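You operate a simulated robot arm through the tools that you are given. There is no shell and no other tool.

The job below is to be done with a simulated two-armed robot. You get a single attempt, and the scene is never put back.

## Task
Take the lid off the glue pot labelled "Fast" on the top of the white table and lay it down there.

Only the result counts: the job must be done as asked and must still hold three seconds after the hand-in. Knocking over, shifting, dropping, spilling or breaking anything else fails it. Lids that push on must go on centred and level and be pressed home; caps that screw on are set level and turned clockwise until they are tight.

## Robot
Two 7-joint arms with two-finger parallel grippers on one trunk, on a base that moves. Base frame: it is fixed to the floor where the robot stands at the start and does not move with it; the origin is under the middle of the robot, x ahead of it, y to its left, z up; the surface under the hand at the start is at about z = 800. Readings come in mm, rad, newtons and seconds.
The left shoulder is at the start at [100, 173, 1107], the right one opposite. With the tool pointing down near the work surface each hand reaches from about 320 to 740 mm from the robot's upright axis, wherever it stands, measured 20 degrees to its own side. Payload 3.6 kg a hand.
The tool frame of a hand sits at the grasp point between the pads (the TCP): z along the fingers, y along the line on which they close. The tips reach 30 mm beyond it. The gripper opens to 110 mm. The fingers are 20 mm wide and 10 mm thick; the gripper's body (48 by 112 mm) begins 55 mm behind the TCP.
Orientation is that of the tool frame in the base frame, as a unit quaternion [w, x, y, z]. With the fingers straight down and closing along the base's y, the tool's x points along the base's -x, its y along +y and its z along -z.

## Interface
- The arms move only by the tool jog_arm. It takes "left_commands", "right_commands" or both (then of equal length, played together; a hand with none holds still); each is a list of rows, each an object of numbers (a shift or turn left out is 0, a gripper value left out holds the last): "x", "y", "z": the shift along the base's x, y, z in units of 200 mm (1.0 is 200 mm); "rx", "ry", "rz": the turn, a rotation vector about the base's x, y, z in units of 60 degrees (1.0 is 60 degrees). In form: [{"x": .., "y": .., "z": .., "rx": .., "ry": .., "rz": ..}, ...]. A call has 1 to 20 rows; each row is the pose to reach, as a shift and turn from the pose commanded when the call began. "left_claw" and "right_claw" are, for a hand that has rows, the closure in counts, from 0 (fully open) to 255 (shut), set as the call begins (left out, the last holds). A call with a number of a shift or a turn outside -1 to 1 is refused whole. Each row takes 0.2 s and may step no farther than 50 mm and 0.15 rad from the row before; otherwise, or with a gripper value out of range, the whole call is refused. Where a pose cannot be reached the arm comes as near as it can. A force on the tool above 40 N (or 10 N above the force at the start of the call, whichever is more), or a blocked arm, ends the call early, and 0.2 s more pass. Each finger travels about 153 mm/s and halts on what it meets, pressing with about 38 N; the grip force reading is that of the motor and also rises with nothing between the fingers. The clock runs only during rows and for 0.2 s after the last one: add rows that repeat a pose to give the fingers time. It gives the time, the measured TCP pose, the force on the tool (base axes), the opening and the grip force at its end, in the units of the frame above (readings bear some noise), with the torque about the TCP (base axes, N m) and any sound that the robot's microphone picked up.
- Cameras (640 x 400 px; columns grow to the right, rows downward): "scene" is now at [191.2, -55.6, 1300.7]; the picture's right is [-0.56, -0.83, 0.00], its down [-0.40, 0.27, -0.88] and it looks along [0.73, -0.49, -0.48] (base axes); focal length 274 px, centre (320, 200). "left" rides on the left gripper at [72, -17, -103] in its tool frame; the picture's right is [0.23, 0.97, 0.00], its down [-0.76, 0.18, -0.62] and it looks along [-0.61, 0.14, 0.78] (tool axes); focal length 222 px, centre (320, 200). "right" rides on the right gripper at [72, 17, -103] in its tool frame; the picture's right is [-0.23, 0.97, 0.00], its down [-0.76, -0.18, -0.62] and it looks along [-0.61, -0.14, 0.78] (tool axes); focal length 222 px, centre (320, 200).
- camera(camera): a new picture of that camera. The clock stands still meanwhile.
- lift_body(by): moves the trunk up (or, below 0, down) by that many mm; the arms and the scene camera ride with it, the base frame stays. It gives what a move gives, with no picture.
- steer(legs): drives the robot by 1 to 6 legs, each [ahead, left, turn to the left] in mm, mm and rad, along the robot's own axes; the way and the turn of a leg run together, so that a leg with both is an arc; at most 1500 mm and 3.142 rad a leg. The arms and the cameras ride along, it lands a little off, and it stops where it bumps. It gives what a move gives.
- head_to(pan, tilt): turns the head with the scene camera to pan (to the left, within 1.501 rad either way) and tilt (down, from -0.506 to 1.204), counted from straight ahead of the robot (the tilt from the chest, where the trunk bows). It gives what a move gives.
- measure_at(camera, pixels): for up to 12 pixels [column, row] of the newest picture of that camera ("zoom" is the newest enlarged one), the place [x, y, z] in the base frame of the surface seen there, good to about 2 mm, but the place of the scene camera against the robot may be out by one fixed shift of up to 18 mm in any direction. The clock stands still meanwhile.
- inspect(camera, box): a new picture of the part [left, top, right, bottom] of that camera's present view, enlarged. The clock stands still meanwhile.
- hand_in(): hands the job in; it is judged then, once.

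Unless the task says otherwise, let go and move clear before handing in.

The tools are called after "Request:" as name(argument=value, ...) on one line, values as JSON. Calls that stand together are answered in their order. jog_arm: Moves the arms, as the interface text tells. Its arguments: {"type":"object","properties":{"left_commands":{"type":"array"},"left_claw":{"type":"number"},"right_commands":{"type":"array"},"right_claw":{"type":"number"}},"required":[]} The other tools are called the same way: lift_body (by) moves the trunk up or down; steer (legs) drives the base; head_to (pan, tilt) turns the head that bears the scene camera; camera (camera) takes a picture; measure_at (camera, pixels) gives the place of the surface under pixels of a picture; inspect (camera, box) takes an enlarged picture of a part of a camera's view; hand_in () hands the job in.

At the start:

```text
clock: 0.0
left_tool_pos: [347.3, -27.3, 1160.2]
left_tool_rot: [0.0, 0.0, 1.0, -0.001]
left_ft_force: [-0.9, 0.2, -0.5]
left_torque: [0.01, -0.02, 0.04]
left_opening: 110.3
left_grip_force: 0.0
right_tool_pos: [271.2, -390.4, 1072.0]
right_tool_rot: [0.001, 0.0, 1.0, -0.001]
right_ft_force: [1.1, 0.2, 0.3]
right_torque: [0.02, 0.0, 0.03]
right_opening: 110.0
right_grip_force: 0.1
trunk travel left (down, up): [-225.0, 538.0]
robot x, y, heading: [0.3, 2.3, 0.002]
head pan, tilt (commanded): [-0.593, 0.503]
```

scene: 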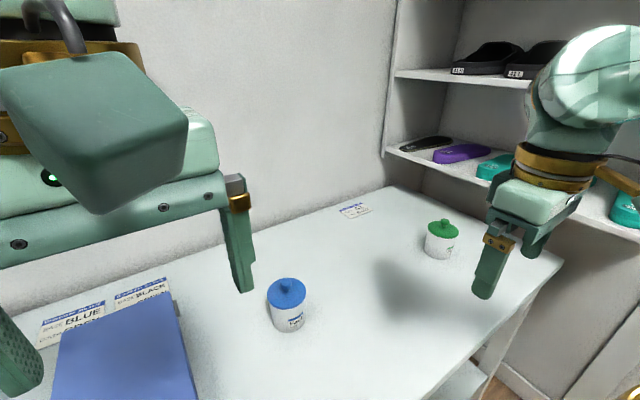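
right: 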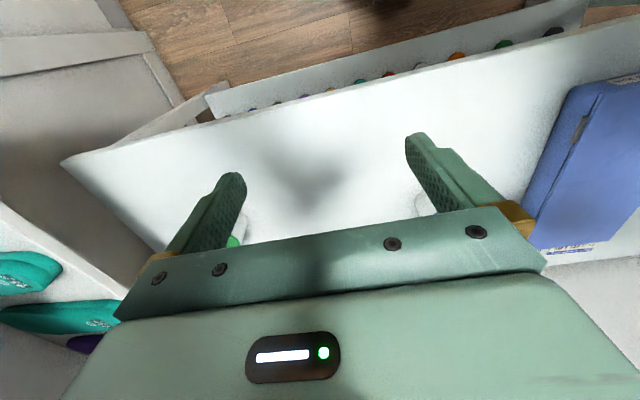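
left: 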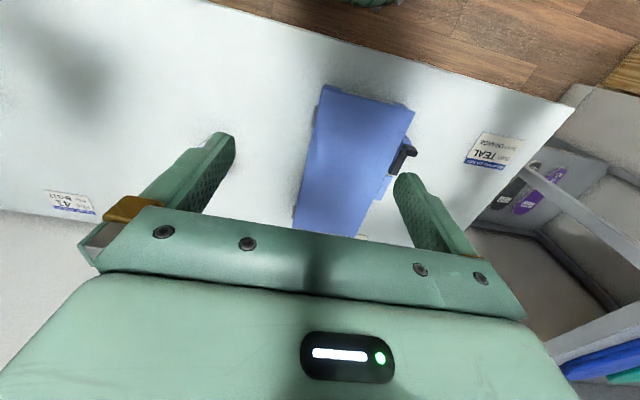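

The scene picture shows two pots: a blue-lidded one near (287,305) and a green-lidded one near (440,240). I'll zoom in on both to read the labels.

Request:
inspect(camera="scene", box=[240, 260, 340, 350])

Request:
inspect(camera="scene", box=[400, 200, 480, 270])

```text
4.44 times, centred on (290, 305) of scene
```

zoom: 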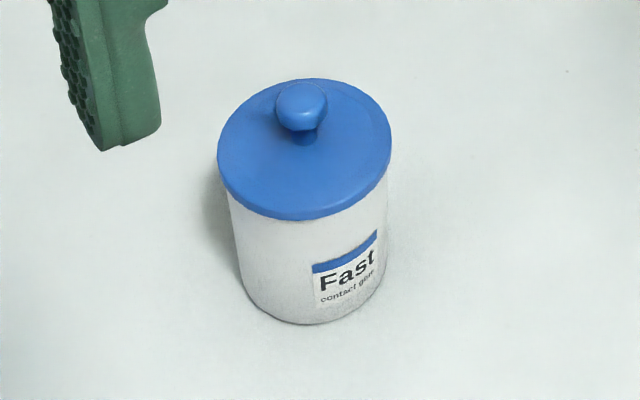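

```text
5.71 times, centred on (440, 235) of scene
```

zoom: 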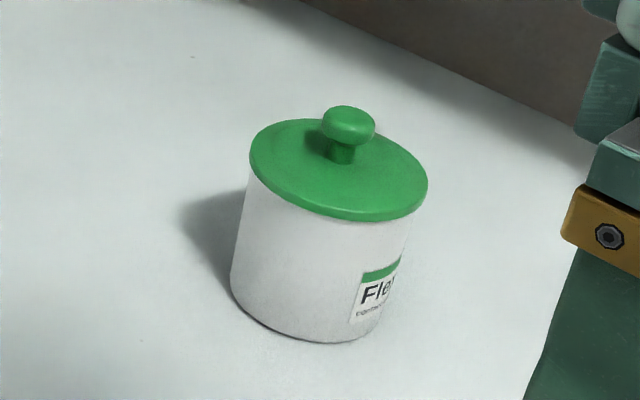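

The zoom shows the blue-lidded pot reads "Fast" and the green one "Flex". I'll measure the blue lid, its knob and the table around it.

Request:
inspect(camera="scene", box=[240, 260, 340, 350])

Request:
measure_at(camera="zoom", pixels=[[302, 95], [302, 115], [280, 105], [325, 105], [305, 135], [222, 150], [388, 150], [305, 82], [305, 210], [310, 320], [200, 350], [450, 250]])

```text
4.44 times, centred on (290, 305) of scene
```

zoom: 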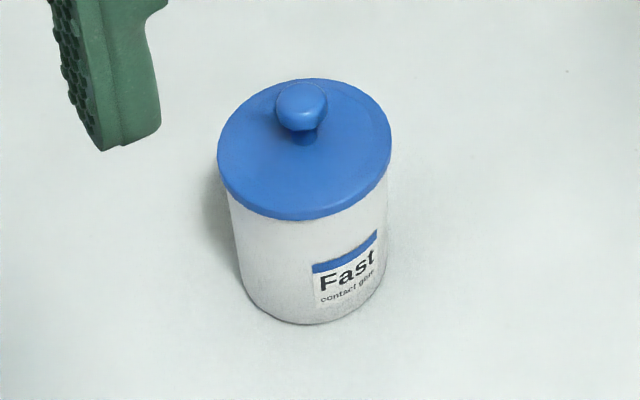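

```text
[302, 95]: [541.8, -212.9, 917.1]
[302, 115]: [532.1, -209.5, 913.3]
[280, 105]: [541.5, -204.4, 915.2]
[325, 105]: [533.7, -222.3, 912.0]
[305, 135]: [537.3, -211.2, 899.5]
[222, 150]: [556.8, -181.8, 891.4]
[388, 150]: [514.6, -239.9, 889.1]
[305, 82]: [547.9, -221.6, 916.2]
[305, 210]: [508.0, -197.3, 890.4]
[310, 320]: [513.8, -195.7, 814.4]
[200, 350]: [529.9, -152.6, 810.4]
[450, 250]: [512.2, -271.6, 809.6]
```

The Fast pot's lid centre is about (536,-211) with the lid top near z 890 and the knob top near 917, before any scene-camera offset. I'll turn the head to see what lies around the left hand and the rest of the table before moving.

Request:
head_to(pan=0.3, tilt=0.6)

Request:
camera(camera="scene")

```text
clock: 1.2
left_tool_pos: [348.3, -27.7, 1159.6]
left_tool_rot: [0.0, -0.001, 1.0, 0.0]
left_ft_force: [0.6, 0.1, 0.1]
left_torque: [0.01, 0.04, -0.02]
left_opening: 109.9
left_grip_force: 0.0
right_tool_pos: [272.3, -389.7, 1070.5]
right_tool_rot: [0.0, -0.001, 1.0, -0.001]
right_ft_force: [0.1, 0.6, 0.3]
right_torque: [0.0, 0.02, 0.01]
right_opening: 109.8
right_grip_force: 0.0
trunk travel left (down, up): [-225.0, 538.0]
robot x, y, heading: [-1.2, 0.1, -0.002]
head pan, tilt (commanded): [0.3, 0.6]
```

```text
taken
```

scene: 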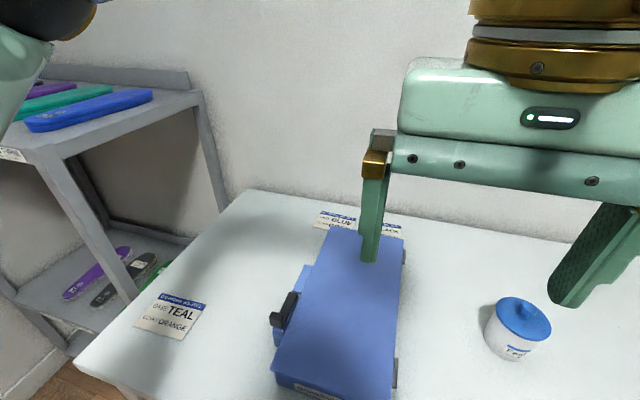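

The picture shows the left gripper over the table with the grey shelf at the left edge (shelf post near (205,95), top board (100,105)). I'll measure how far off the shelf is and where the left elbow sits.

Request:
measure_at(camera="scene", pixels=[[200, 95], [45, 150], [130, 95], [20, 70], [20, 160], [230, 200], [85, 365], [340, 280], [520, 310], [410, 165], [480, 70], [280, 320]])

Request:
head_to(pan=1.2, tilt=0.4)

Request:
camera(camera="scene")

```text
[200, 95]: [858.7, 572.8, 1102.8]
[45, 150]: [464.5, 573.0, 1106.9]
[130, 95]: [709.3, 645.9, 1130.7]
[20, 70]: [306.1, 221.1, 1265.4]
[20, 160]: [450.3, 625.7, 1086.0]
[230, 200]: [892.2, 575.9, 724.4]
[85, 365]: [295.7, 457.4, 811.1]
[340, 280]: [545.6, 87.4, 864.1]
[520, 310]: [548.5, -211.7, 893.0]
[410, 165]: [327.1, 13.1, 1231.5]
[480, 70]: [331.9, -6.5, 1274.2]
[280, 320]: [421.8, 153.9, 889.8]
```

```text
clock: 2.4
left_tool_pos: [347.7, -26.4, 1160.6]
left_tool_rot: [0.0, 0.0, 1.0, 0.0]
left_ft_force: [0.4, 0.2, -0.8]
left_torque: [0.0, 0.03, -0.02]
left_opening: 110.2
left_grip_force: 0.0
right_tool_pos: [271.7, -390.2, 1071.6]
right_tool_rot: [0.0, 0.001, 1.0, -0.001]
right_ft_force: [-0.7, -0.2, 0.4]
right_torque: [0.0, 0.02, 0.01]
right_opening: 110.4
right_grip_force: 0.0
trunk travel left (down, up): [-225.0, 538.0]
robot x, y, heading: [0.6, 1.7, 0.003]
head pan, tilt (commanded): [1.201, 0.4]
```

```text
taken
```

scene: 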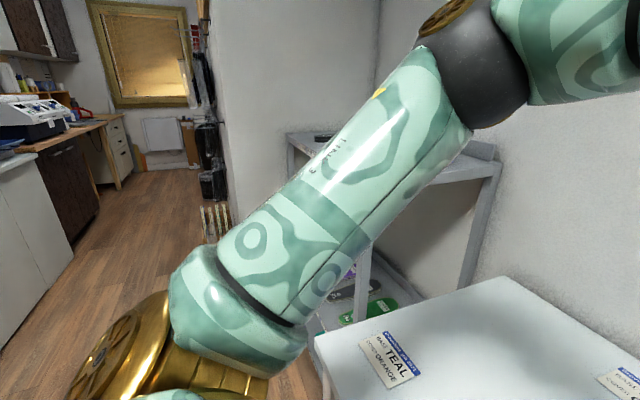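

The shelf stays beyond y≈573, so the left hand has room to move about 140 mm to the left, out of the right arm's way. I'll do that and look right again.

Request:
jog_arm(left_commands=[{"y": 0.15}, {"y": 0.3}, {"y": 0.45}, {"y": 0.6}, {"y": 0.7}, {"y": 0.7}])

Request:
head_to(pan=-0.5, tilt=0.5)

Request:
camera(camera="scene")

```text
clock: 3.8
left_tool_pos: [346.6, 113.6, 1159.9]
left_tool_rot: [0.001, 0.0, 1.0, 0.0]
left_ft_force: [0.1, -0.3, -0.5]
left_torque: [0.0, 0.02, -0.02]
left_opening: 110.0
left_grip_force: 0.1
right_tool_pos: [270.7, -390.6, 1069.5]
right_tool_rot: [0.001, 0.0, 1.0, -0.001]
right_ft_force: [0.3, 0.3, 0.1]
right_torque: [-0.03, 0.01, -0.07]
right_opening: 110.0
right_grip_force: 0.1
trunk travel left (down, up): [-225.0, 538.0]
robot x, y, heading: [-2.5, -2.3, -0.002]
head pan, tilt (commanded): [1.201, 0.4]
```

```text
clock: 5.5
left_tool_pos: [346.7, 113.5, 1159.5]
left_tool_rot: [0.0, 0.0, 1.0, 0.0]
left_ft_force: [-0.2, 0.7, 0.2]
left_torque: [0.01, 0.02, 0.02]
left_opening: 110.1
left_grip_force: 0.0
right_tool_pos: [271.8, -389.4, 1071.2]
right_tool_rot: [0.0, 0.0, 1.0, -0.001]
right_ft_force: [0.7, 0.0, -0.1]
right_torque: [-0.06, 0.01, -0.01]
right_opening: 109.8
right_grip_force: 0.1
trunk travel left (down, up): [-225.0, 538.0]
robot x, y, heading: [-1.5, -1.2, -0.0]
head pan, tilt (commanded): [-0.499, 0.499]
```

```text
taken
```

scene: 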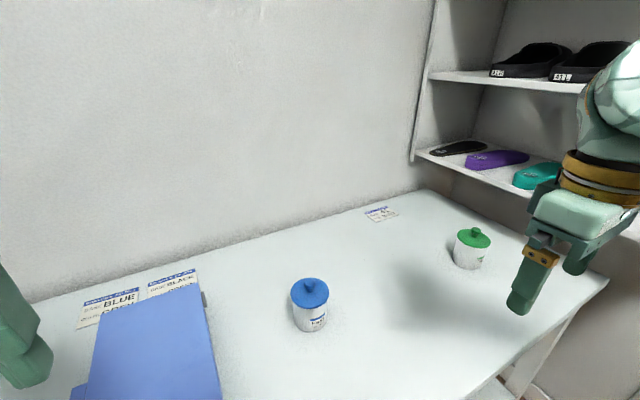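

The left hand is clear and the right hand's way to the blue pot (310,300) is open and well above everything. I'll move the right hand most of the way to above the pot.

Request:
jog_arm(right_commands=[{"x": 0.18, "y": 0.12}, {"x": 0.36, "y": 0.25}, {"x": 0.54, "y": 0.38}, {"x": 0.72, "y": 0.5}, {"x": 0.9, "y": 0.63}, {"x": 0.9, "y": 0.63}])

Request:
camera(camera="scene")

Request:
camera(camera="right")

```text
clock: 6.9
left_tool_pos: [345.5, 113.2, 1160.8]
left_tool_rot: [-0.001, 0.0, 1.0, 0.0]
left_ft_force: [0.1, -0.1, 0.3]
left_torque: [-0.02, -0.02, -0.02]
left_opening: 109.8
left_grip_force: 0.0
right_tool_pos: [451.7, -263.2, 1072.9]
right_tool_rot: [0.0, -0.001, 1.0, 0.0]
right_ft_force: [-0.4, -0.2, 0.4]
right_torque: [0.0, 0.0, -0.01]
right_opening: 109.8
right_grip_force: 0.1
trunk travel left (down, up): [-225.0, 538.0]
robot x, y, heading: [-1.3, 0.2, 0.001]
head pan, tilt (commanded): [-0.499, 0.499]
```

```text
taken
```

scene: 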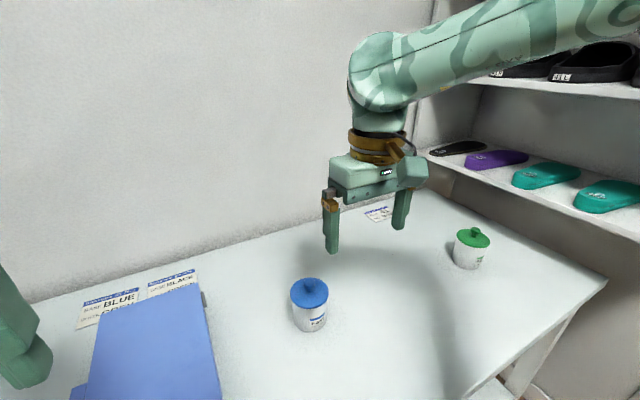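

```text
taken
```

right: 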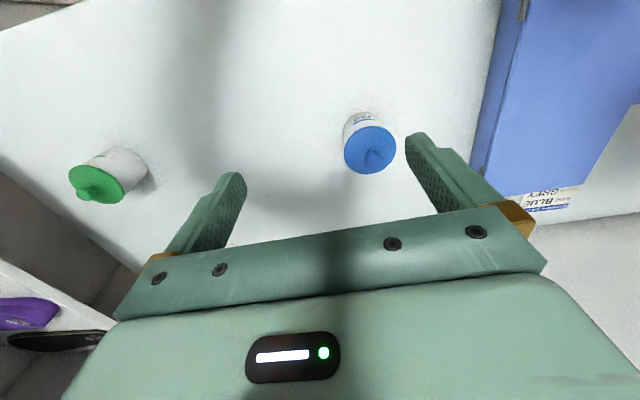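

The right wrist picture shows the blue lid near (370,150) with its knob at (377,157), unobstructed. I'll zoom in and measure it with the wrist camera, which doesn't carry the scene camera's offset.

Request:
inspect(camera="right", box=[320, 100, 420, 190])

Request:
measure_at(camera="right", pixels=[[377, 157], [374, 153], [346, 150], [394, 150], [369, 128], [369, 171], [320, 130], [300, 160], [103, 180], [86, 192], [350, 110], [450, 120]])

```text
4.44 times, centred on (370, 145) of right
```

zoom: 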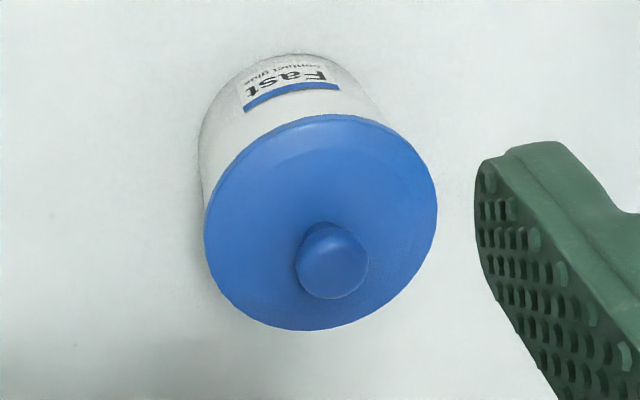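

```text
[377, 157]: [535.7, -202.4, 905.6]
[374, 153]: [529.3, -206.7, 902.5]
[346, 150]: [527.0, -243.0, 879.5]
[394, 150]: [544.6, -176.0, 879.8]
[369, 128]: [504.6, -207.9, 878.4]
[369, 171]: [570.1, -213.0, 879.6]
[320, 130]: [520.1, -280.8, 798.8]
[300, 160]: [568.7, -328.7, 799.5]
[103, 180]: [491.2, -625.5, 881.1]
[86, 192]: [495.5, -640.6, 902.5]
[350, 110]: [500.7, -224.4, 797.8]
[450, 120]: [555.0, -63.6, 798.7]
```

The wrist camera puts the table at z≈799, the lid rim at ≈880 and the knob top near 905, with the lid centred around (536,-210). I'll measure the knob closely in the zoom (around (333,262)).

Request:
measure_at(camera="zoom", pixels=[[333, 262], [303, 262], [363, 262], [333, 235], [333, 292], [318, 232], [320, 225], [260, 230], [400, 230], [320, 160], [208, 225], [434, 210]])

```text
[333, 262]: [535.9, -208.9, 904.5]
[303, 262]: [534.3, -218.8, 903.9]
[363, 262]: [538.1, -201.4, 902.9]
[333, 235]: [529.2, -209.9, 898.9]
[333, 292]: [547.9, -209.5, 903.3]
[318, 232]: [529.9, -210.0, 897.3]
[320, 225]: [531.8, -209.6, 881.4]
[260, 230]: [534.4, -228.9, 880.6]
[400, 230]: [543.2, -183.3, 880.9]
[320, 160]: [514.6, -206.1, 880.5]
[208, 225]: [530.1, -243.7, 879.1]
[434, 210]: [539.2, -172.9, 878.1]
```

The knob is about 20 mm across, centred at roughly (537,-210), top at z≈904.5, with the lid's top face at ≈880.5. I'll bring the right hand over it at TCP z≈1000 and re-measure before going down.

Request:
jog_arm(right_commands=[{"x": 0.14, "y": 0.09, "z": -0.08}, {"x": 0.28, "y": 0.18, "z": -0.17}, {"x": 0.425, "y": 0.268, "z": -0.26}, {"x": 0.425, "y": 0.268, "z": -0.35}, {"x": 0.425, "y": 0.268, "z": -0.35}])

Request:
camera(camera="right")

Request:
inspect(camera="right", box=[240, 70, 400, 220])

```text
clock: 8.1
left_tool_pos: [348.2, 112.8, 1158.8]
left_tool_rot: [0.0, 0.0, 1.0, -0.001]
left_ft_force: [0.9, 0.8, 0.1]
left_torque: [0.02, 0.0, -0.02]
left_opening: 110.0
left_grip_force: 0.0
right_tool_pos: [537.5, -209.0, 1000.4]
right_tool_rot: [0.0, -0.001, 1.0, 0.0]
right_ft_force: [-0.8, 0.0, -0.3]
right_torque: [0.04, 0.01, 0.0]
right_opening: 110.0
right_grip_force: 0.0
trunk travel left (down, up): [-225.0, 538.0]
robot x, y, heading: [2.1, 0.9, -0.001]
head pan, tilt (commanded): [-0.499, 0.499]
```

```text
taken
```

right: 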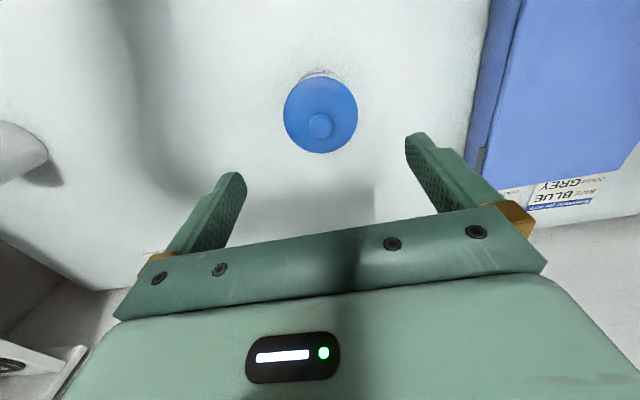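

```text
2.67 times, centred on (320, 145) of right
```

zoom: 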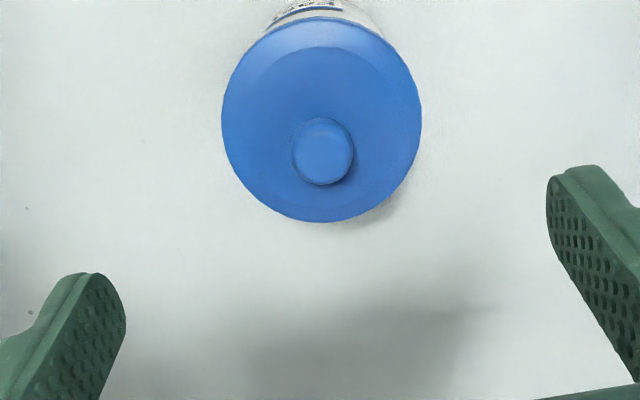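

The knob shows at (321,126) in the wrist picture, just where the point below the TCP should project. I'll measure it once more at this closer range.

Request:
measure_at(camera="zoom", pixels=[[325, 152], [296, 152], [350, 152], [325, 122], [325, 182], [224, 120], [420, 120], [320, 20], [320, 220], [340, 200], [100, 200], [250, 150]])

```text
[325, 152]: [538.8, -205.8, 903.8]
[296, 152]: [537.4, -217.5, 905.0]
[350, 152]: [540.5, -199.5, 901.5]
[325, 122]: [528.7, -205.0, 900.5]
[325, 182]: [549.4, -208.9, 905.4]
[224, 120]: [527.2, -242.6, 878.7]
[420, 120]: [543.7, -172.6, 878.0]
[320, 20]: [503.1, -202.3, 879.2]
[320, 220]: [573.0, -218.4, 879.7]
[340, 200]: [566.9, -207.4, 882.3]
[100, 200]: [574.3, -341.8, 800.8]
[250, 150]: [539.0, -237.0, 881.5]
```

The knob centre reads about (538,-208.5), matching the TCP to within a millimetre. I'll go straight down to TCP z≈914 (tips ≈884, just clear of the lid face), fingers open.

Request:
jog_arm(right_commands=[{"z": -0.15}, {"z": -0.28}, {"z": -0.37}, {"z": -0.41}, {"z": -0.43}, {"z": -0.43}], right_claw=0)

Request:
camera(camera="right")

Request:
inspect(camera="scene", box=[240, 210, 400, 350])

```text
clock: 9.5
left_tool_pos: [346.1, 113.6, 1159.9]
left_tool_rot: [0.0, -0.001, 1.0, 0.0]
left_ft_force: [0.2, -0.3, 0.3]
left_torque: [0.03, -0.01, -0.05]
left_opening: 110.1
left_grip_force: 0.0
right_tool_pos: [536.6, -210.7, 914.3]
right_tool_rot: [0.0, 0.001, 1.0, -0.001]
right_ft_force: [0.3, -0.1, -0.1]
right_torque: [-0.01, 0.02, 0.0]
right_opening: 109.8
right_grip_force: 0.1
trunk travel left (down, up): [-225.0, 538.0]
robot x, y, heading: [2.9, -0.7, -0.001]
head pan, tilt (commanded): [-0.499, 0.499]
```

```text
taken
```

right: 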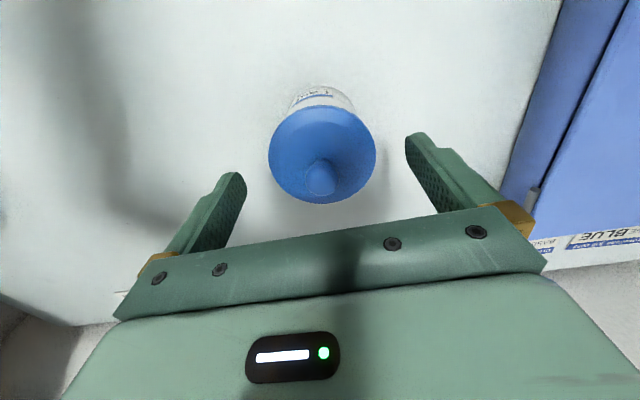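

```text
2.86 times, centred on (320, 280) of scene
```

zoom: 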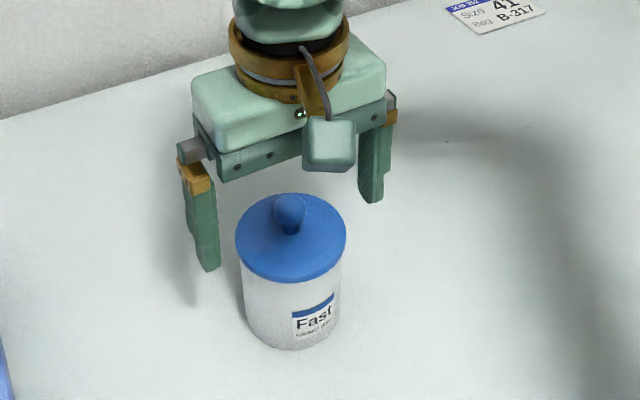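

The fingers straddle the lid with nothing touched (forces near zero). I'll measure the knob (320,178) once more in the wrist view to centre the grip.

Request:
inspect(camera="right", box=[260, 100, 380, 210])

Request:
measure_at(camera="zoom", pixels=[[320, 240], [320, 260], [320, 280], [320, 300], [280, 290], [360, 290], [290, 290], [350, 290]])

```text
3.64 times, centred on (320, 155) of right
```

zoom: 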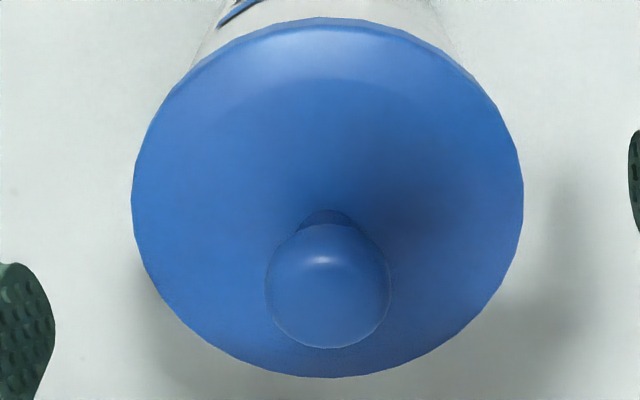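

```text
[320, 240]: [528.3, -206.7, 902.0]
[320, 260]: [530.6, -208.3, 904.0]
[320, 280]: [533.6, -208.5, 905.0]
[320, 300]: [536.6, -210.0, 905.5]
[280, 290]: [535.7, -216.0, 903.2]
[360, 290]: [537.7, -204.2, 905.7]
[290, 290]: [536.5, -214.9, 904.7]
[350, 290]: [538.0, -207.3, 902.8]
```

The knob sits about 1 mm to +y of the finger mid-line (centre column 322 vs 320), so I'll shift by 1 mm and close to about 30 mm opening first, short of contact.

Request:
jog_arm(right_commands=[{"y": 0.006}, {"y": 0.006}, {"y": 0.006}, {"y": 0.006}], right_claw=183)

Request:
inspect(camera="right", box=[260, 100, 380, 210])

```text
clock: 10.5
left_tool_pos: [346.8, 113.0, 1159.1]
left_tool_rot: [0.0, 0.0, 1.0, -0.001]
left_ft_force: [-0.2, 0.0, 0.0]
left_torque: [0.0, 0.01, 0.0]
left_opening: 110.1
left_grip_force: 0.0
right_tool_pos: [536.7, -209.7, 915.7]
right_tool_rot: [-0.001, -0.001, 1.0, -0.001]
right_ft_force: [0.6, 1.2, 0.7]
right_torque: [0.01, -0.05, -0.01]
right_opening: 31.0
right_grip_force: 0.2
trunk travel left (down, up): [-225.0, 538.0]
robot x, y, heading: [2.1, 2.2, 0.001]
head pan, tilt (commanded): [-0.499, 0.499]
```

```text
3.64 times, centred on (320, 155) of right
```

zoom: 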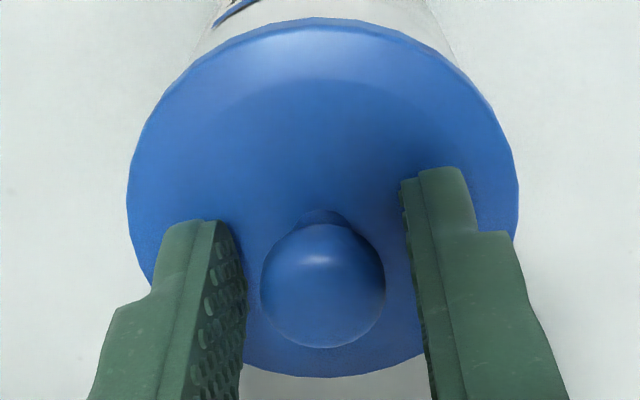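

The fingers sit on both sides of the knob (knob columns 260–386 between pads at 245 and 408), nearly even. I'll close on the knob.

Request:
jog_arm(right_commands=[{}, {}, {}, {}], right_claw=255)

Request:
inspect(camera="right", box=[260, 100, 380, 210])

Request:
inspect(camera="scene", box=[240, 210, 400, 350])

```text
clock: 11.5
left_tool_pos: [345.9, 113.7, 1159.0]
left_tool_rot: [0.0, 0.0, 1.0, 0.0]
left_ft_force: [0.2, 0.1, -0.8]
left_torque: [-0.01, 0.0, 0.01]
left_opening: 109.8
left_grip_force: 0.0
right_tool_pos: [536.9, -208.9, 914.7]
right_tool_rot: [0.0, 0.001, 1.0, 0.0]
right_ft_force: [-1.1, 0.3, -1.5]
right_torque: [-0.01, 0.0, -0.04]
right_opening: 20.4
right_grip_force: 38.0
trunk travel left (down, up): [-225.0, 538.0]
robot x, y, heading: [-0.5, -0.4, -0.001]
head pan, tilt (commanded): [-0.499, 0.499]
heard: snap
```

```text
3.64 times, centred on (320, 155) of right
```

zoom: 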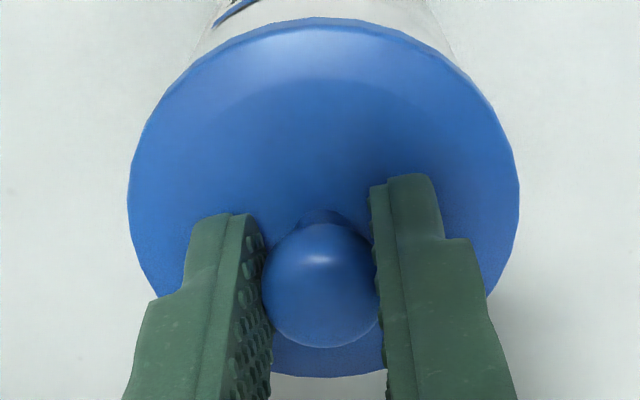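

```text
2.86 times, centred on (320, 280) of scene
```

zoom: 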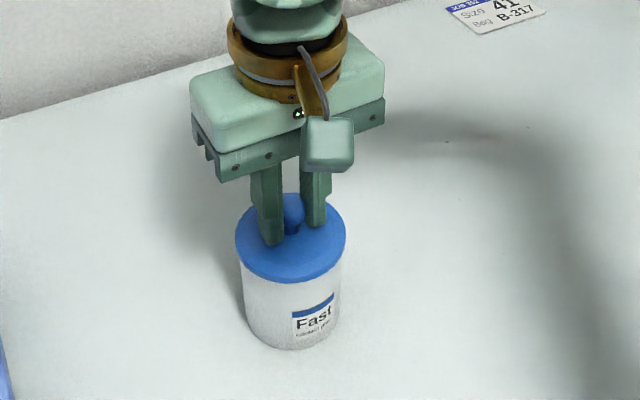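

The grip is on: opening 20.4 mm, 38 N, and a "snap" was heard; the lid, knob and pot look unmoved in both pictures. I'll raise a few millimetres in small steps and watch the force and whether the pot follows.

Request:
jog_arm(right_commands=[{"z": 0.005}, {"z": 0.01}, {"z": 0.015}, {"z": 0.02}, {"z": 0.02}])

Request:
inspect(camera="right", box=[260, 60, 380, 210])

Request:
inspect(camera="scene", box=[240, 210, 400, 350])

```text
clock: 12.7
left_tool_pos: [347.8, 113.5, 1160.1]
left_tool_rot: [0.0, 0.0, 1.0, 0.0]
left_ft_force: [0.0, 0.4, 0.3]
left_torque: [0.0, 0.01, -0.01]
left_opening: 109.9
left_grip_force: 0.1
right_tool_pos: [536.7, -208.7, 919.3]
right_tool_rot: [-0.001, 0.0, 1.0, 0.0]
right_ft_force: [-0.2, -0.1, 0.7]
right_torque: [0.01, -0.01, -0.01]
right_opening: 20.1
right_grip_force: 37.6
trunk travel left (down, up): [-225.0, 538.0]
robot x, y, heading: [-1.7, -0.6, 0.002]
head pan, tilt (commanded): [-0.499, 0.499]
```

```text
2.67 times, centred on (320, 135) of right
```

zoom: 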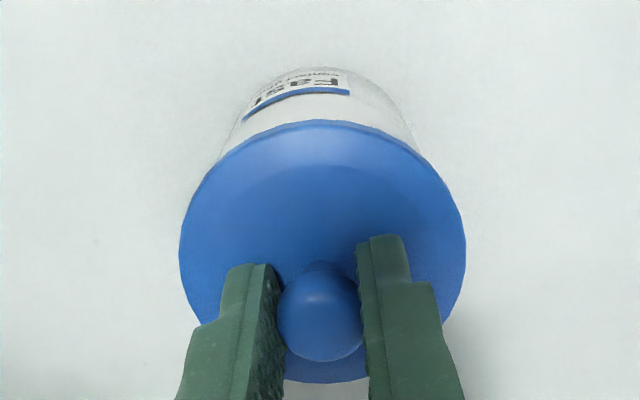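

```text
2.86 times, centred on (320, 280) of scene
```

zoom: 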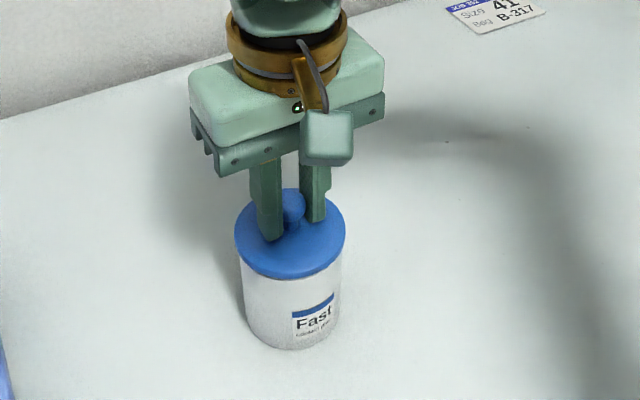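

The lid rose 4 mm with almost no force while the label "Fast" at (315,318) in the scene zoom stayed put, so the lid is coming off free. I'll keep lifting straight up to about 80 mm.

Request:
jog_arm(right_commands=[{"z": 0.03}, {"z": 0.06}, {"z": 0.1}, {"z": 0.15}, {"z": 0.22}, {"z": 0.3}, {"z": 0.4}, {"z": 0.4}])

Request:
camera(camera="right")

Request:
camera(camera="scene")

Request:
inspect(camera="scene", box=[240, 210, 400, 350])

```text
clock: 14.5
left_tool_pos: [346.8, 113.9, 1158.7]
left_tool_rot: [0.0, 0.0, 1.0, 0.0]
left_ft_force: [-0.9, 0.4, 0.8]
left_torque: [0.02, 0.0, -0.02]
left_opening: 110.0
left_grip_force: 0.1
right_tool_pos: [537.3, -208.6, 1000.0]
right_tool_rot: [0.0, 0.0, 1.0, -0.001]
right_ft_force: [0.2, 0.7, -0.5]
right_torque: [-0.02, 0.02, 0.03]
right_opening: 20.2
right_grip_force: 37.8
trunk travel left (down, up): [-225.0, 538.0]
robot x, y, heading: [-0.9, -2.1, -0.0]
head pan, tilt (commanded): [-0.499, 0.499]
```

```text
taken
```

right: 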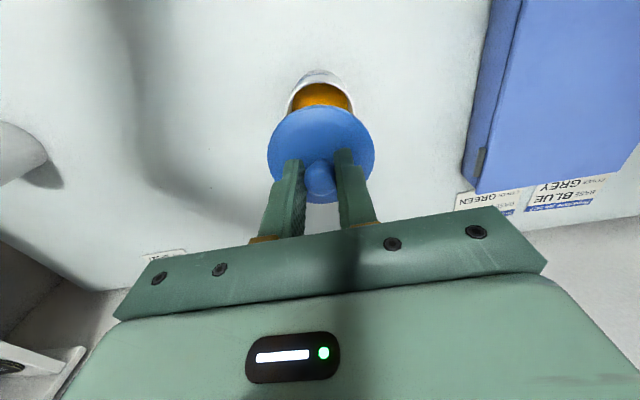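

```text
taken
```

scene: 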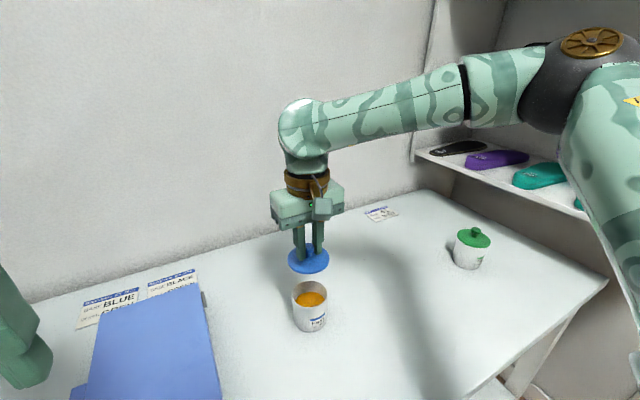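

```text
2.86 times, centred on (320, 280) of scene
```

zoom: 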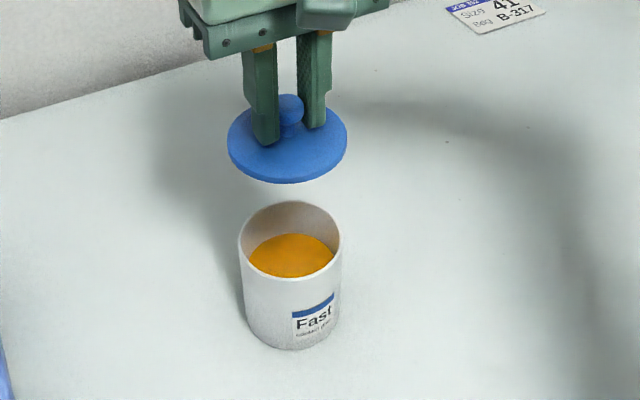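

The lid is clear of the pot and the pot, with its amber glue, hasn't moved. I'll measure the lid's lower edge, the pot rim and a free spot on the table to the right of the pot (around scene (400,300)).

Request:
measure_at(camera="zoom", pixels=[[290, 176], [290, 180], [290, 165], [232, 150], [342, 150], [290, 275], [290, 205], [242, 245], [339, 245]])

Request:
measure_at(camera="scene", pixels=[[380, 290], [400, 290], [400, 310], [420, 300], [360, 300], [440, 330], [470, 250], [480, 265], [500, 360], [380, 260]])

Request:
inspect(camera="scene", box=[270, 230, 350, 290])

```text
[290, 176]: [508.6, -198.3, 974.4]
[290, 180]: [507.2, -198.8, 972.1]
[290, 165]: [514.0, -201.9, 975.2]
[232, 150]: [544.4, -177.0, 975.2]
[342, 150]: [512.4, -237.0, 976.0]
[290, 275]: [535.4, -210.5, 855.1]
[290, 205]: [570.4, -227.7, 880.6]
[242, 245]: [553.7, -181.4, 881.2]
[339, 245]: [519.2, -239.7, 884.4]
```

```text
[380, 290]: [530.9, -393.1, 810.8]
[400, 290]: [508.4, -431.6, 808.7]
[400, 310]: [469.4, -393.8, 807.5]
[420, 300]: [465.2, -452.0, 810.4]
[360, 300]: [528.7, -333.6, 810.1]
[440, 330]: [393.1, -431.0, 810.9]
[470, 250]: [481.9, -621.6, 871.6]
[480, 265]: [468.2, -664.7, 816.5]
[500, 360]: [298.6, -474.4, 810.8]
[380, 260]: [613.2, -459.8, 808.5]
```

```text
6.67 times, centred on (310, 260) of scene
```

zoom: 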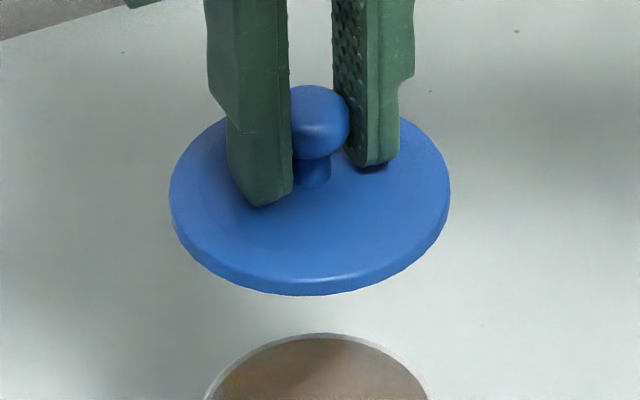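

The lid is a thin disc whose underside is about 40 mm below the TCP, so on the table (z≈799) the TCP should end near 840. Spot (510,-360) is bare table, so I'll carry the lid there at the present height.

Request:
jog_arm(right_commands=[{"x": -0.03, "y": -0.17}, {"x": -0.06, "y": -0.34}, {"x": -0.09, "y": -0.51}, {"x": -0.12, "y": -0.68}, {"x": -0.135, "y": -0.757}, {"x": -0.135, "y": -0.757}])

Request:
camera(camera="right")

Request:
camera(camera="scene")

```text
clock: 15.9
left_tool_pos: [348.4, 113.4, 1160.5]
left_tool_rot: [0.001, 0.0, 1.0, 0.0]
left_ft_force: [-0.8, -0.4, 0.8]
left_torque: [-0.02, 0.03, -0.01]
left_opening: 110.1
left_grip_force: 0.0
right_tool_pos: [510.5, -361.7, 1000.1]
right_tool_rot: [-0.001, 0.0, 1.0, -0.002]
right_ft_force: [0.6, 0.2, -0.9]
right_torque: [0.03, -0.03, -0.02]
right_opening: 20.2
right_grip_force: 37.7
trunk travel left (down, up): [-225.0, 538.0]
robot x, y, heading: [-0.0, 0.0, 0.003]
head pan, tilt (commanded): [-0.499, 0.499]
```

```text
taken
```

right: 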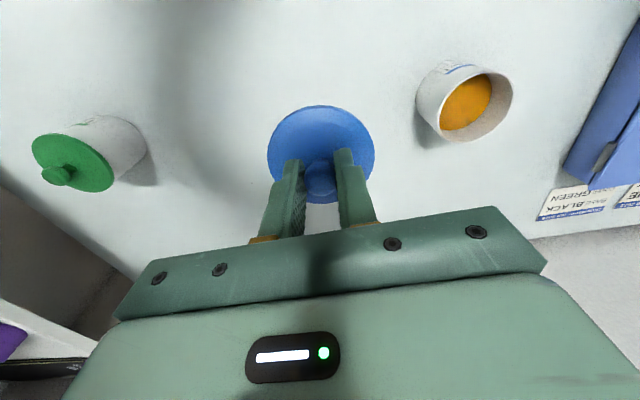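

```text
taken
```

scene: 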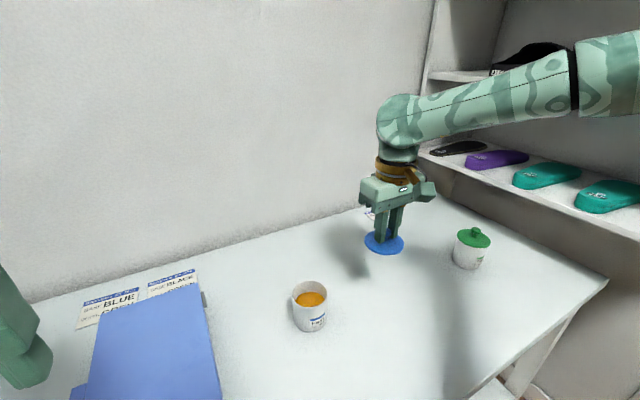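

The lid hangs over bare table, with the pots well to each side. Before descending I'll check the right elbow's clearance to the shelf by measuring around (600,80) and the shelf edge near (600,225).

Request:
measure_at(camera="scene", pixels=[[600, 80], [540, 90], [630, 110], [630, 50], [600, 225], [520, 190], [440, 160], [460, 75], [400, 115], [545, 60]])

Request:
head_to(pan=-1.1, tilt=0.35)

Request:
camera(camera="scene")

```text
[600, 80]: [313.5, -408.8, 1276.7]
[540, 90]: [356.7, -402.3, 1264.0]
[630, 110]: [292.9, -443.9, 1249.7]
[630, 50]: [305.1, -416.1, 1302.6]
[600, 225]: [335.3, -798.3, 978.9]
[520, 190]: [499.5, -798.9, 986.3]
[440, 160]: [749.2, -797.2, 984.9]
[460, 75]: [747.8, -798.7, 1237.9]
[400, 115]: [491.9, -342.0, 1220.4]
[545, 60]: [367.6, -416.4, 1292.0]
```

```text
clock: 16.9
left_tool_pos: [347.6, 114.0, 1158.2]
left_tool_rot: [0.0, 0.0, 1.0, 0.0]
left_ft_force: [0.2, -0.2, -0.3]
left_torque: [-0.01, 0.03, 0.0]
left_opening: 109.7
left_grip_force: 0.0
right_tool_pos: [511.0, -360.0, 999.0]
right_tool_rot: [0.0, 0.0, 1.0, -0.001]
right_ft_force: [-0.5, -0.1, -1.3]
right_torque: [0.02, 0.02, -0.05]
right_opening: 20.3
right_grip_force: 38.0
trunk travel left (down, up): [-225.0, 538.0]
robot x, y, heading: [1.8, -1.7, -0.002]
head pan, tilt (commanded): [-1.1, 0.351]
```

```text
taken
```

scene: 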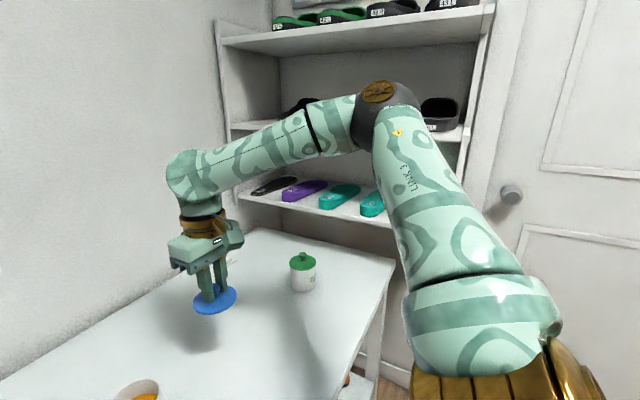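

The elbow (390,95) is around y≈-450, well short of the shelf edge at y≈-798, so the descent is safe. I'll lower to TCP z≈856, keeping a gap above the table.

Request:
jog_arm(right_commands=[{"z": -0.17}, {"z": -0.34}, {"z": -0.5}, {"z": -0.62}, {"z": -0.69}, {"z": -0.72}, {"z": -0.72}])

Request:
head_to(pan=-0.6, tilt=0.5)

Request:
camera(camera="right")

Request:
camera(camera="scene")

```text
clock: 18.5
left_tool_pos: [347.6, 114.6, 1159.8]
left_tool_rot: [0.0, 0.001, 1.0, 0.0]
left_ft_force: [-0.6, 1.2, -1.0]
left_torque: [0.01, 0.0, 0.02]
left_opening: 110.0
left_grip_force: 0.0
right_tool_pos: [510.2, -361.2, 855.6]
right_tool_rot: [0.0, -0.001, 1.0, -0.001]
right_ft_force: [0.1, 0.4, -1.0]
right_torque: [0.02, 0.04, 0.0]
right_opening: 20.1
right_grip_force: 38.3
trunk travel left (down, up): [-225.0, 538.0]
robot x, y, heading: [-1.6, -2.4, -0.006]
head pan, tilt (commanded): [-1.1, 0.351]
```

```text
clock: 19.5
left_tool_pos: [346.2, 113.2, 1159.7]
left_tool_rot: [-0.001, 0.0, 1.0, 0.0]
left_ft_force: [-0.4, 0.2, -0.1]
left_torque: [-0.01, 0.01, -0.03]
left_opening: 110.0
left_grip_force: 0.0
right_tool_pos: [510.0, -361.3, 856.4]
right_tool_rot: [0.0, 0.0, 1.0, -0.001]
right_ft_force: [-0.4, 0.5, 0.9]
right_torque: [-0.01, -0.01, 0.02]
right_opening: 20.2
right_grip_force: 37.9
trunk travel left (down, up): [-225.0, 538.0]
robot x, y, heading: [-1.6, -3.0, -0.004]
head pan, tilt (commanded): [-0.6, 0.499]
```

```text
taken
```

right: 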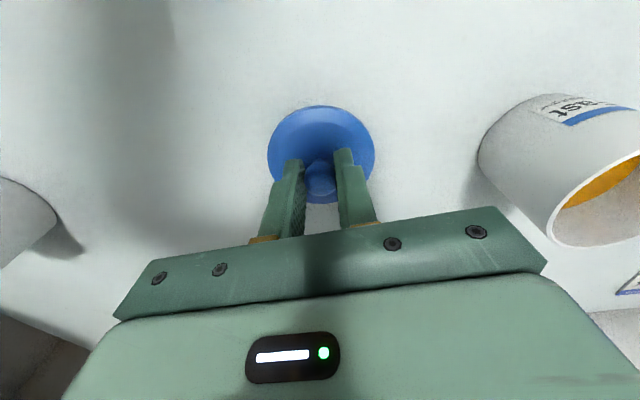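

```text
taken
```

scene: 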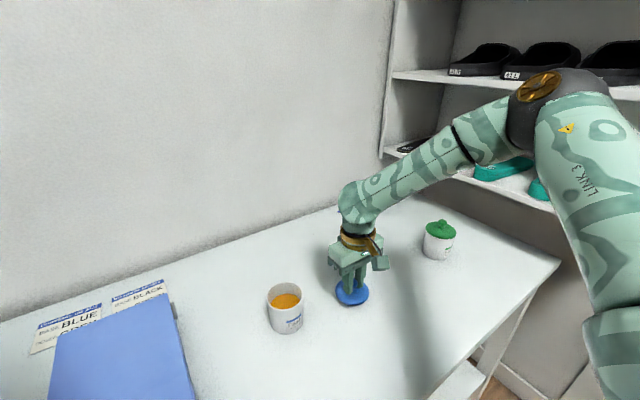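

No contact yet at TCP z≈856 (forces within noise). I'll lower in 2 mm steps and watch the vertical force.

Request:
jog_arm(right_commands=[{"z": -0.01}, {"z": -0.02}, {"z": -0.03}, {"z": -0.04}, {"z": -0.04}])

Request:
inspect(camera="scene", box=[320, 250, 390, 310])

```text
clock: 20.7
left_tool_pos: [347.2, 113.7, 1159.8]
left_tool_rot: [0.0, -0.001, 1.0, -0.001]
left_ft_force: [0.5, 0.6, -0.6]
left_torque: [-0.05, 0.02, -0.01]
left_opening: 109.8
left_grip_force: 0.1
right_tool_pos: [510.9, -359.9, 847.9]
right_tool_rot: [0.0, -0.001, 1.0, -0.001]
right_ft_force: [-0.7, -0.8, -0.1]
right_torque: [-0.01, 0.0, -0.05]
right_opening: 20.2
right_grip_force: 38.1
trunk travel left (down, up): [-225.0, 538.0]
robot x, y, heading: [-0.8, 0.3, -0.002]
head pan, tilt (commanded): [-0.6, 0.499]
```

```text
6.67 times, centred on (355, 280) of scene
```

zoom: 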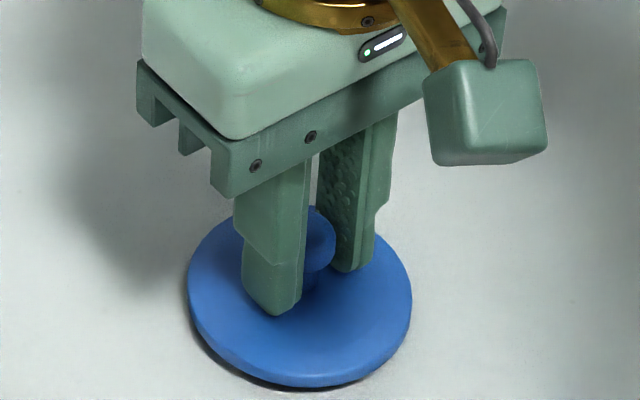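

The lid is only a few millimetres off the table (thin dark gap under the rim at (300,387)), still no force. I'll lower another 5 mm in 1 mm steps.

Request:
jog_arm(right_commands=[{"z": -0.005}, {"z": -0.01}, {"z": -0.015}, {"z": -0.02}, {"z": -0.025}, {"z": -0.025}])

Request:
inspect(camera="scene", box=[320, 250, 390, 310])

```text
clock: 22.1
left_tool_pos: [347.8, 113.2, 1160.6]
left_tool_rot: [0.0, 0.0, 1.0, 0.0]
left_ft_force: [0.5, 0.9, 0.1]
left_torque: [-0.02, 0.01, 0.01]
left_opening: 110.3
left_grip_force: 0.0
right_tool_pos: [509.6, -361.9, 843.1]
right_tool_rot: [0.0, 0.0, 1.0, -0.001]
right_ft_force: [0.0, -0.8, -0.3]
right_torque: [0.05, -0.02, 0.03]
right_opening: 20.2
right_grip_force: 37.6
trunk travel left (down, up): [-225.0, 538.0]
robot x, y, heading: [0.9, -2.7, 0.003]
head pan, tilt (commanded): [-0.6, 0.499]
```

```text
6.67 times, centred on (355, 280) of scene
```

zoom: 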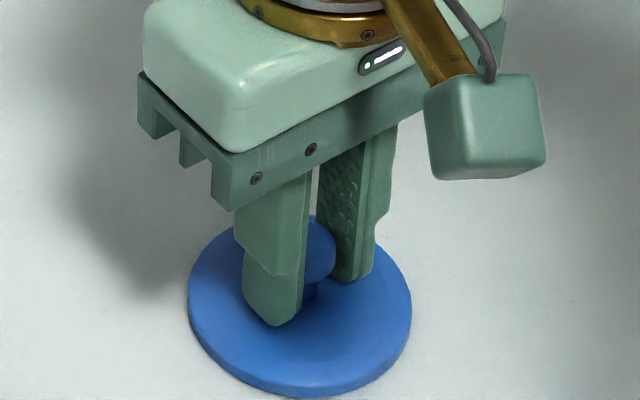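

Force is still nil at TCP z≈843, so a few millimetres remain. I'll continue in sub-millimetre to 1 mm steps until the force shows contact.

Request:
jog_arm(right_commands=[{"z": -0.004}, {"z": -0.008}, {"z": -0.012}, {"z": -0.012}])

Request:
inspect(camera="scene", box=[320, 260, 390, 320])

```text
clock: 23.1
left_tool_pos: [346.1, 113.3, 1160.1]
left_tool_rot: [0.001, -0.001, 1.0, -0.001]
left_ft_force: [0.1, 0.6, 0.2]
left_torque: [-0.01, 0.03, 0.01]
left_opening: 109.8
left_grip_force: 0.1
right_tool_pos: [509.4, -360.8, 841.8]
right_tool_rot: [0.002, 0.0, 1.0, -0.001]
right_ft_force: [1.5, -0.9, 5.2]
right_torque: [-0.01, -0.01, -0.01]
right_opening: 20.2
right_grip_force: 38.3
trunk travel left (down, up): [-225.0, 538.0]
robot x, y, heading: [-2.0, -3.9, 0.003]
head pan, tilt (commanded): [-0.6, 0.499]
```

```text
6.67 times, centred on (355, 290) of scene
```

zoom: 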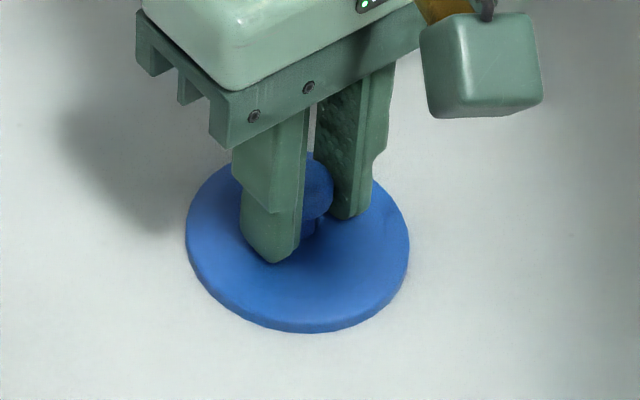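

The vertical force is now 5 N and the rim sits flush on the table with no gap, so the lid is down level. I'll open the fingers to let go of the knob, holding position.

Request:
jog_arm(right_commands=[{"z": 0.002}, {"z": 0.002}, {"z": 0.002}, {"z": 0.002}], right_claw=110)

Request:
camera(camera="right")

Request:
inspect(camera="scene", box=[320, 260, 390, 320])

```text
clock: 24.1
left_tool_pos: [347.4, 113.7, 1160.0]
left_tool_rot: [-0.001, 0.0, 1.0, 0.002]
left_ft_force: [0.3, -0.1, -0.2]
left_torque: [0.0, 0.02, -0.01]
left_opening: 109.7
left_grip_force: 0.0
right_tool_pos: [509.6, -359.8, 839.6]
right_tool_rot: [-0.001, 0.0, 1.0, -0.001]
right_ft_force: [-0.4, 0.4, 0.4]
right_torque: [0.0, 0.0, 0.03]
right_opening: 62.7
right_grip_force: 0.2
trunk travel left (down, up): [-225.0, 538.0]
robot x, y, heading: [-0.8, 2.1, -0.004]
head pan, tilt (commanded): [-0.6, 0.499]
```

```text
taken
```

right: 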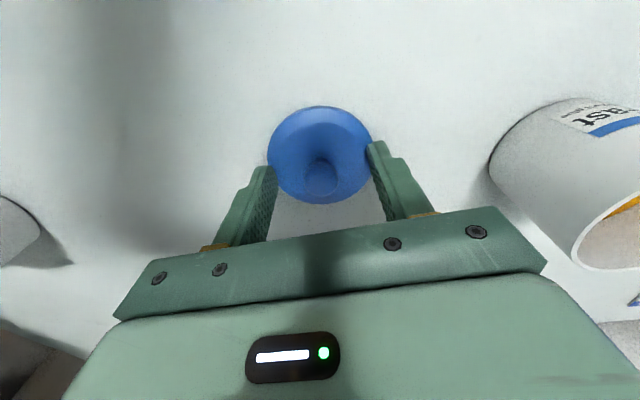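

```text
6.67 times, centred on (355, 290) of scene
```

zoom: 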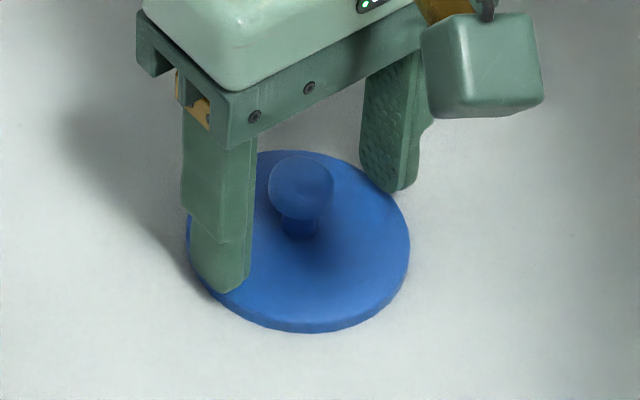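

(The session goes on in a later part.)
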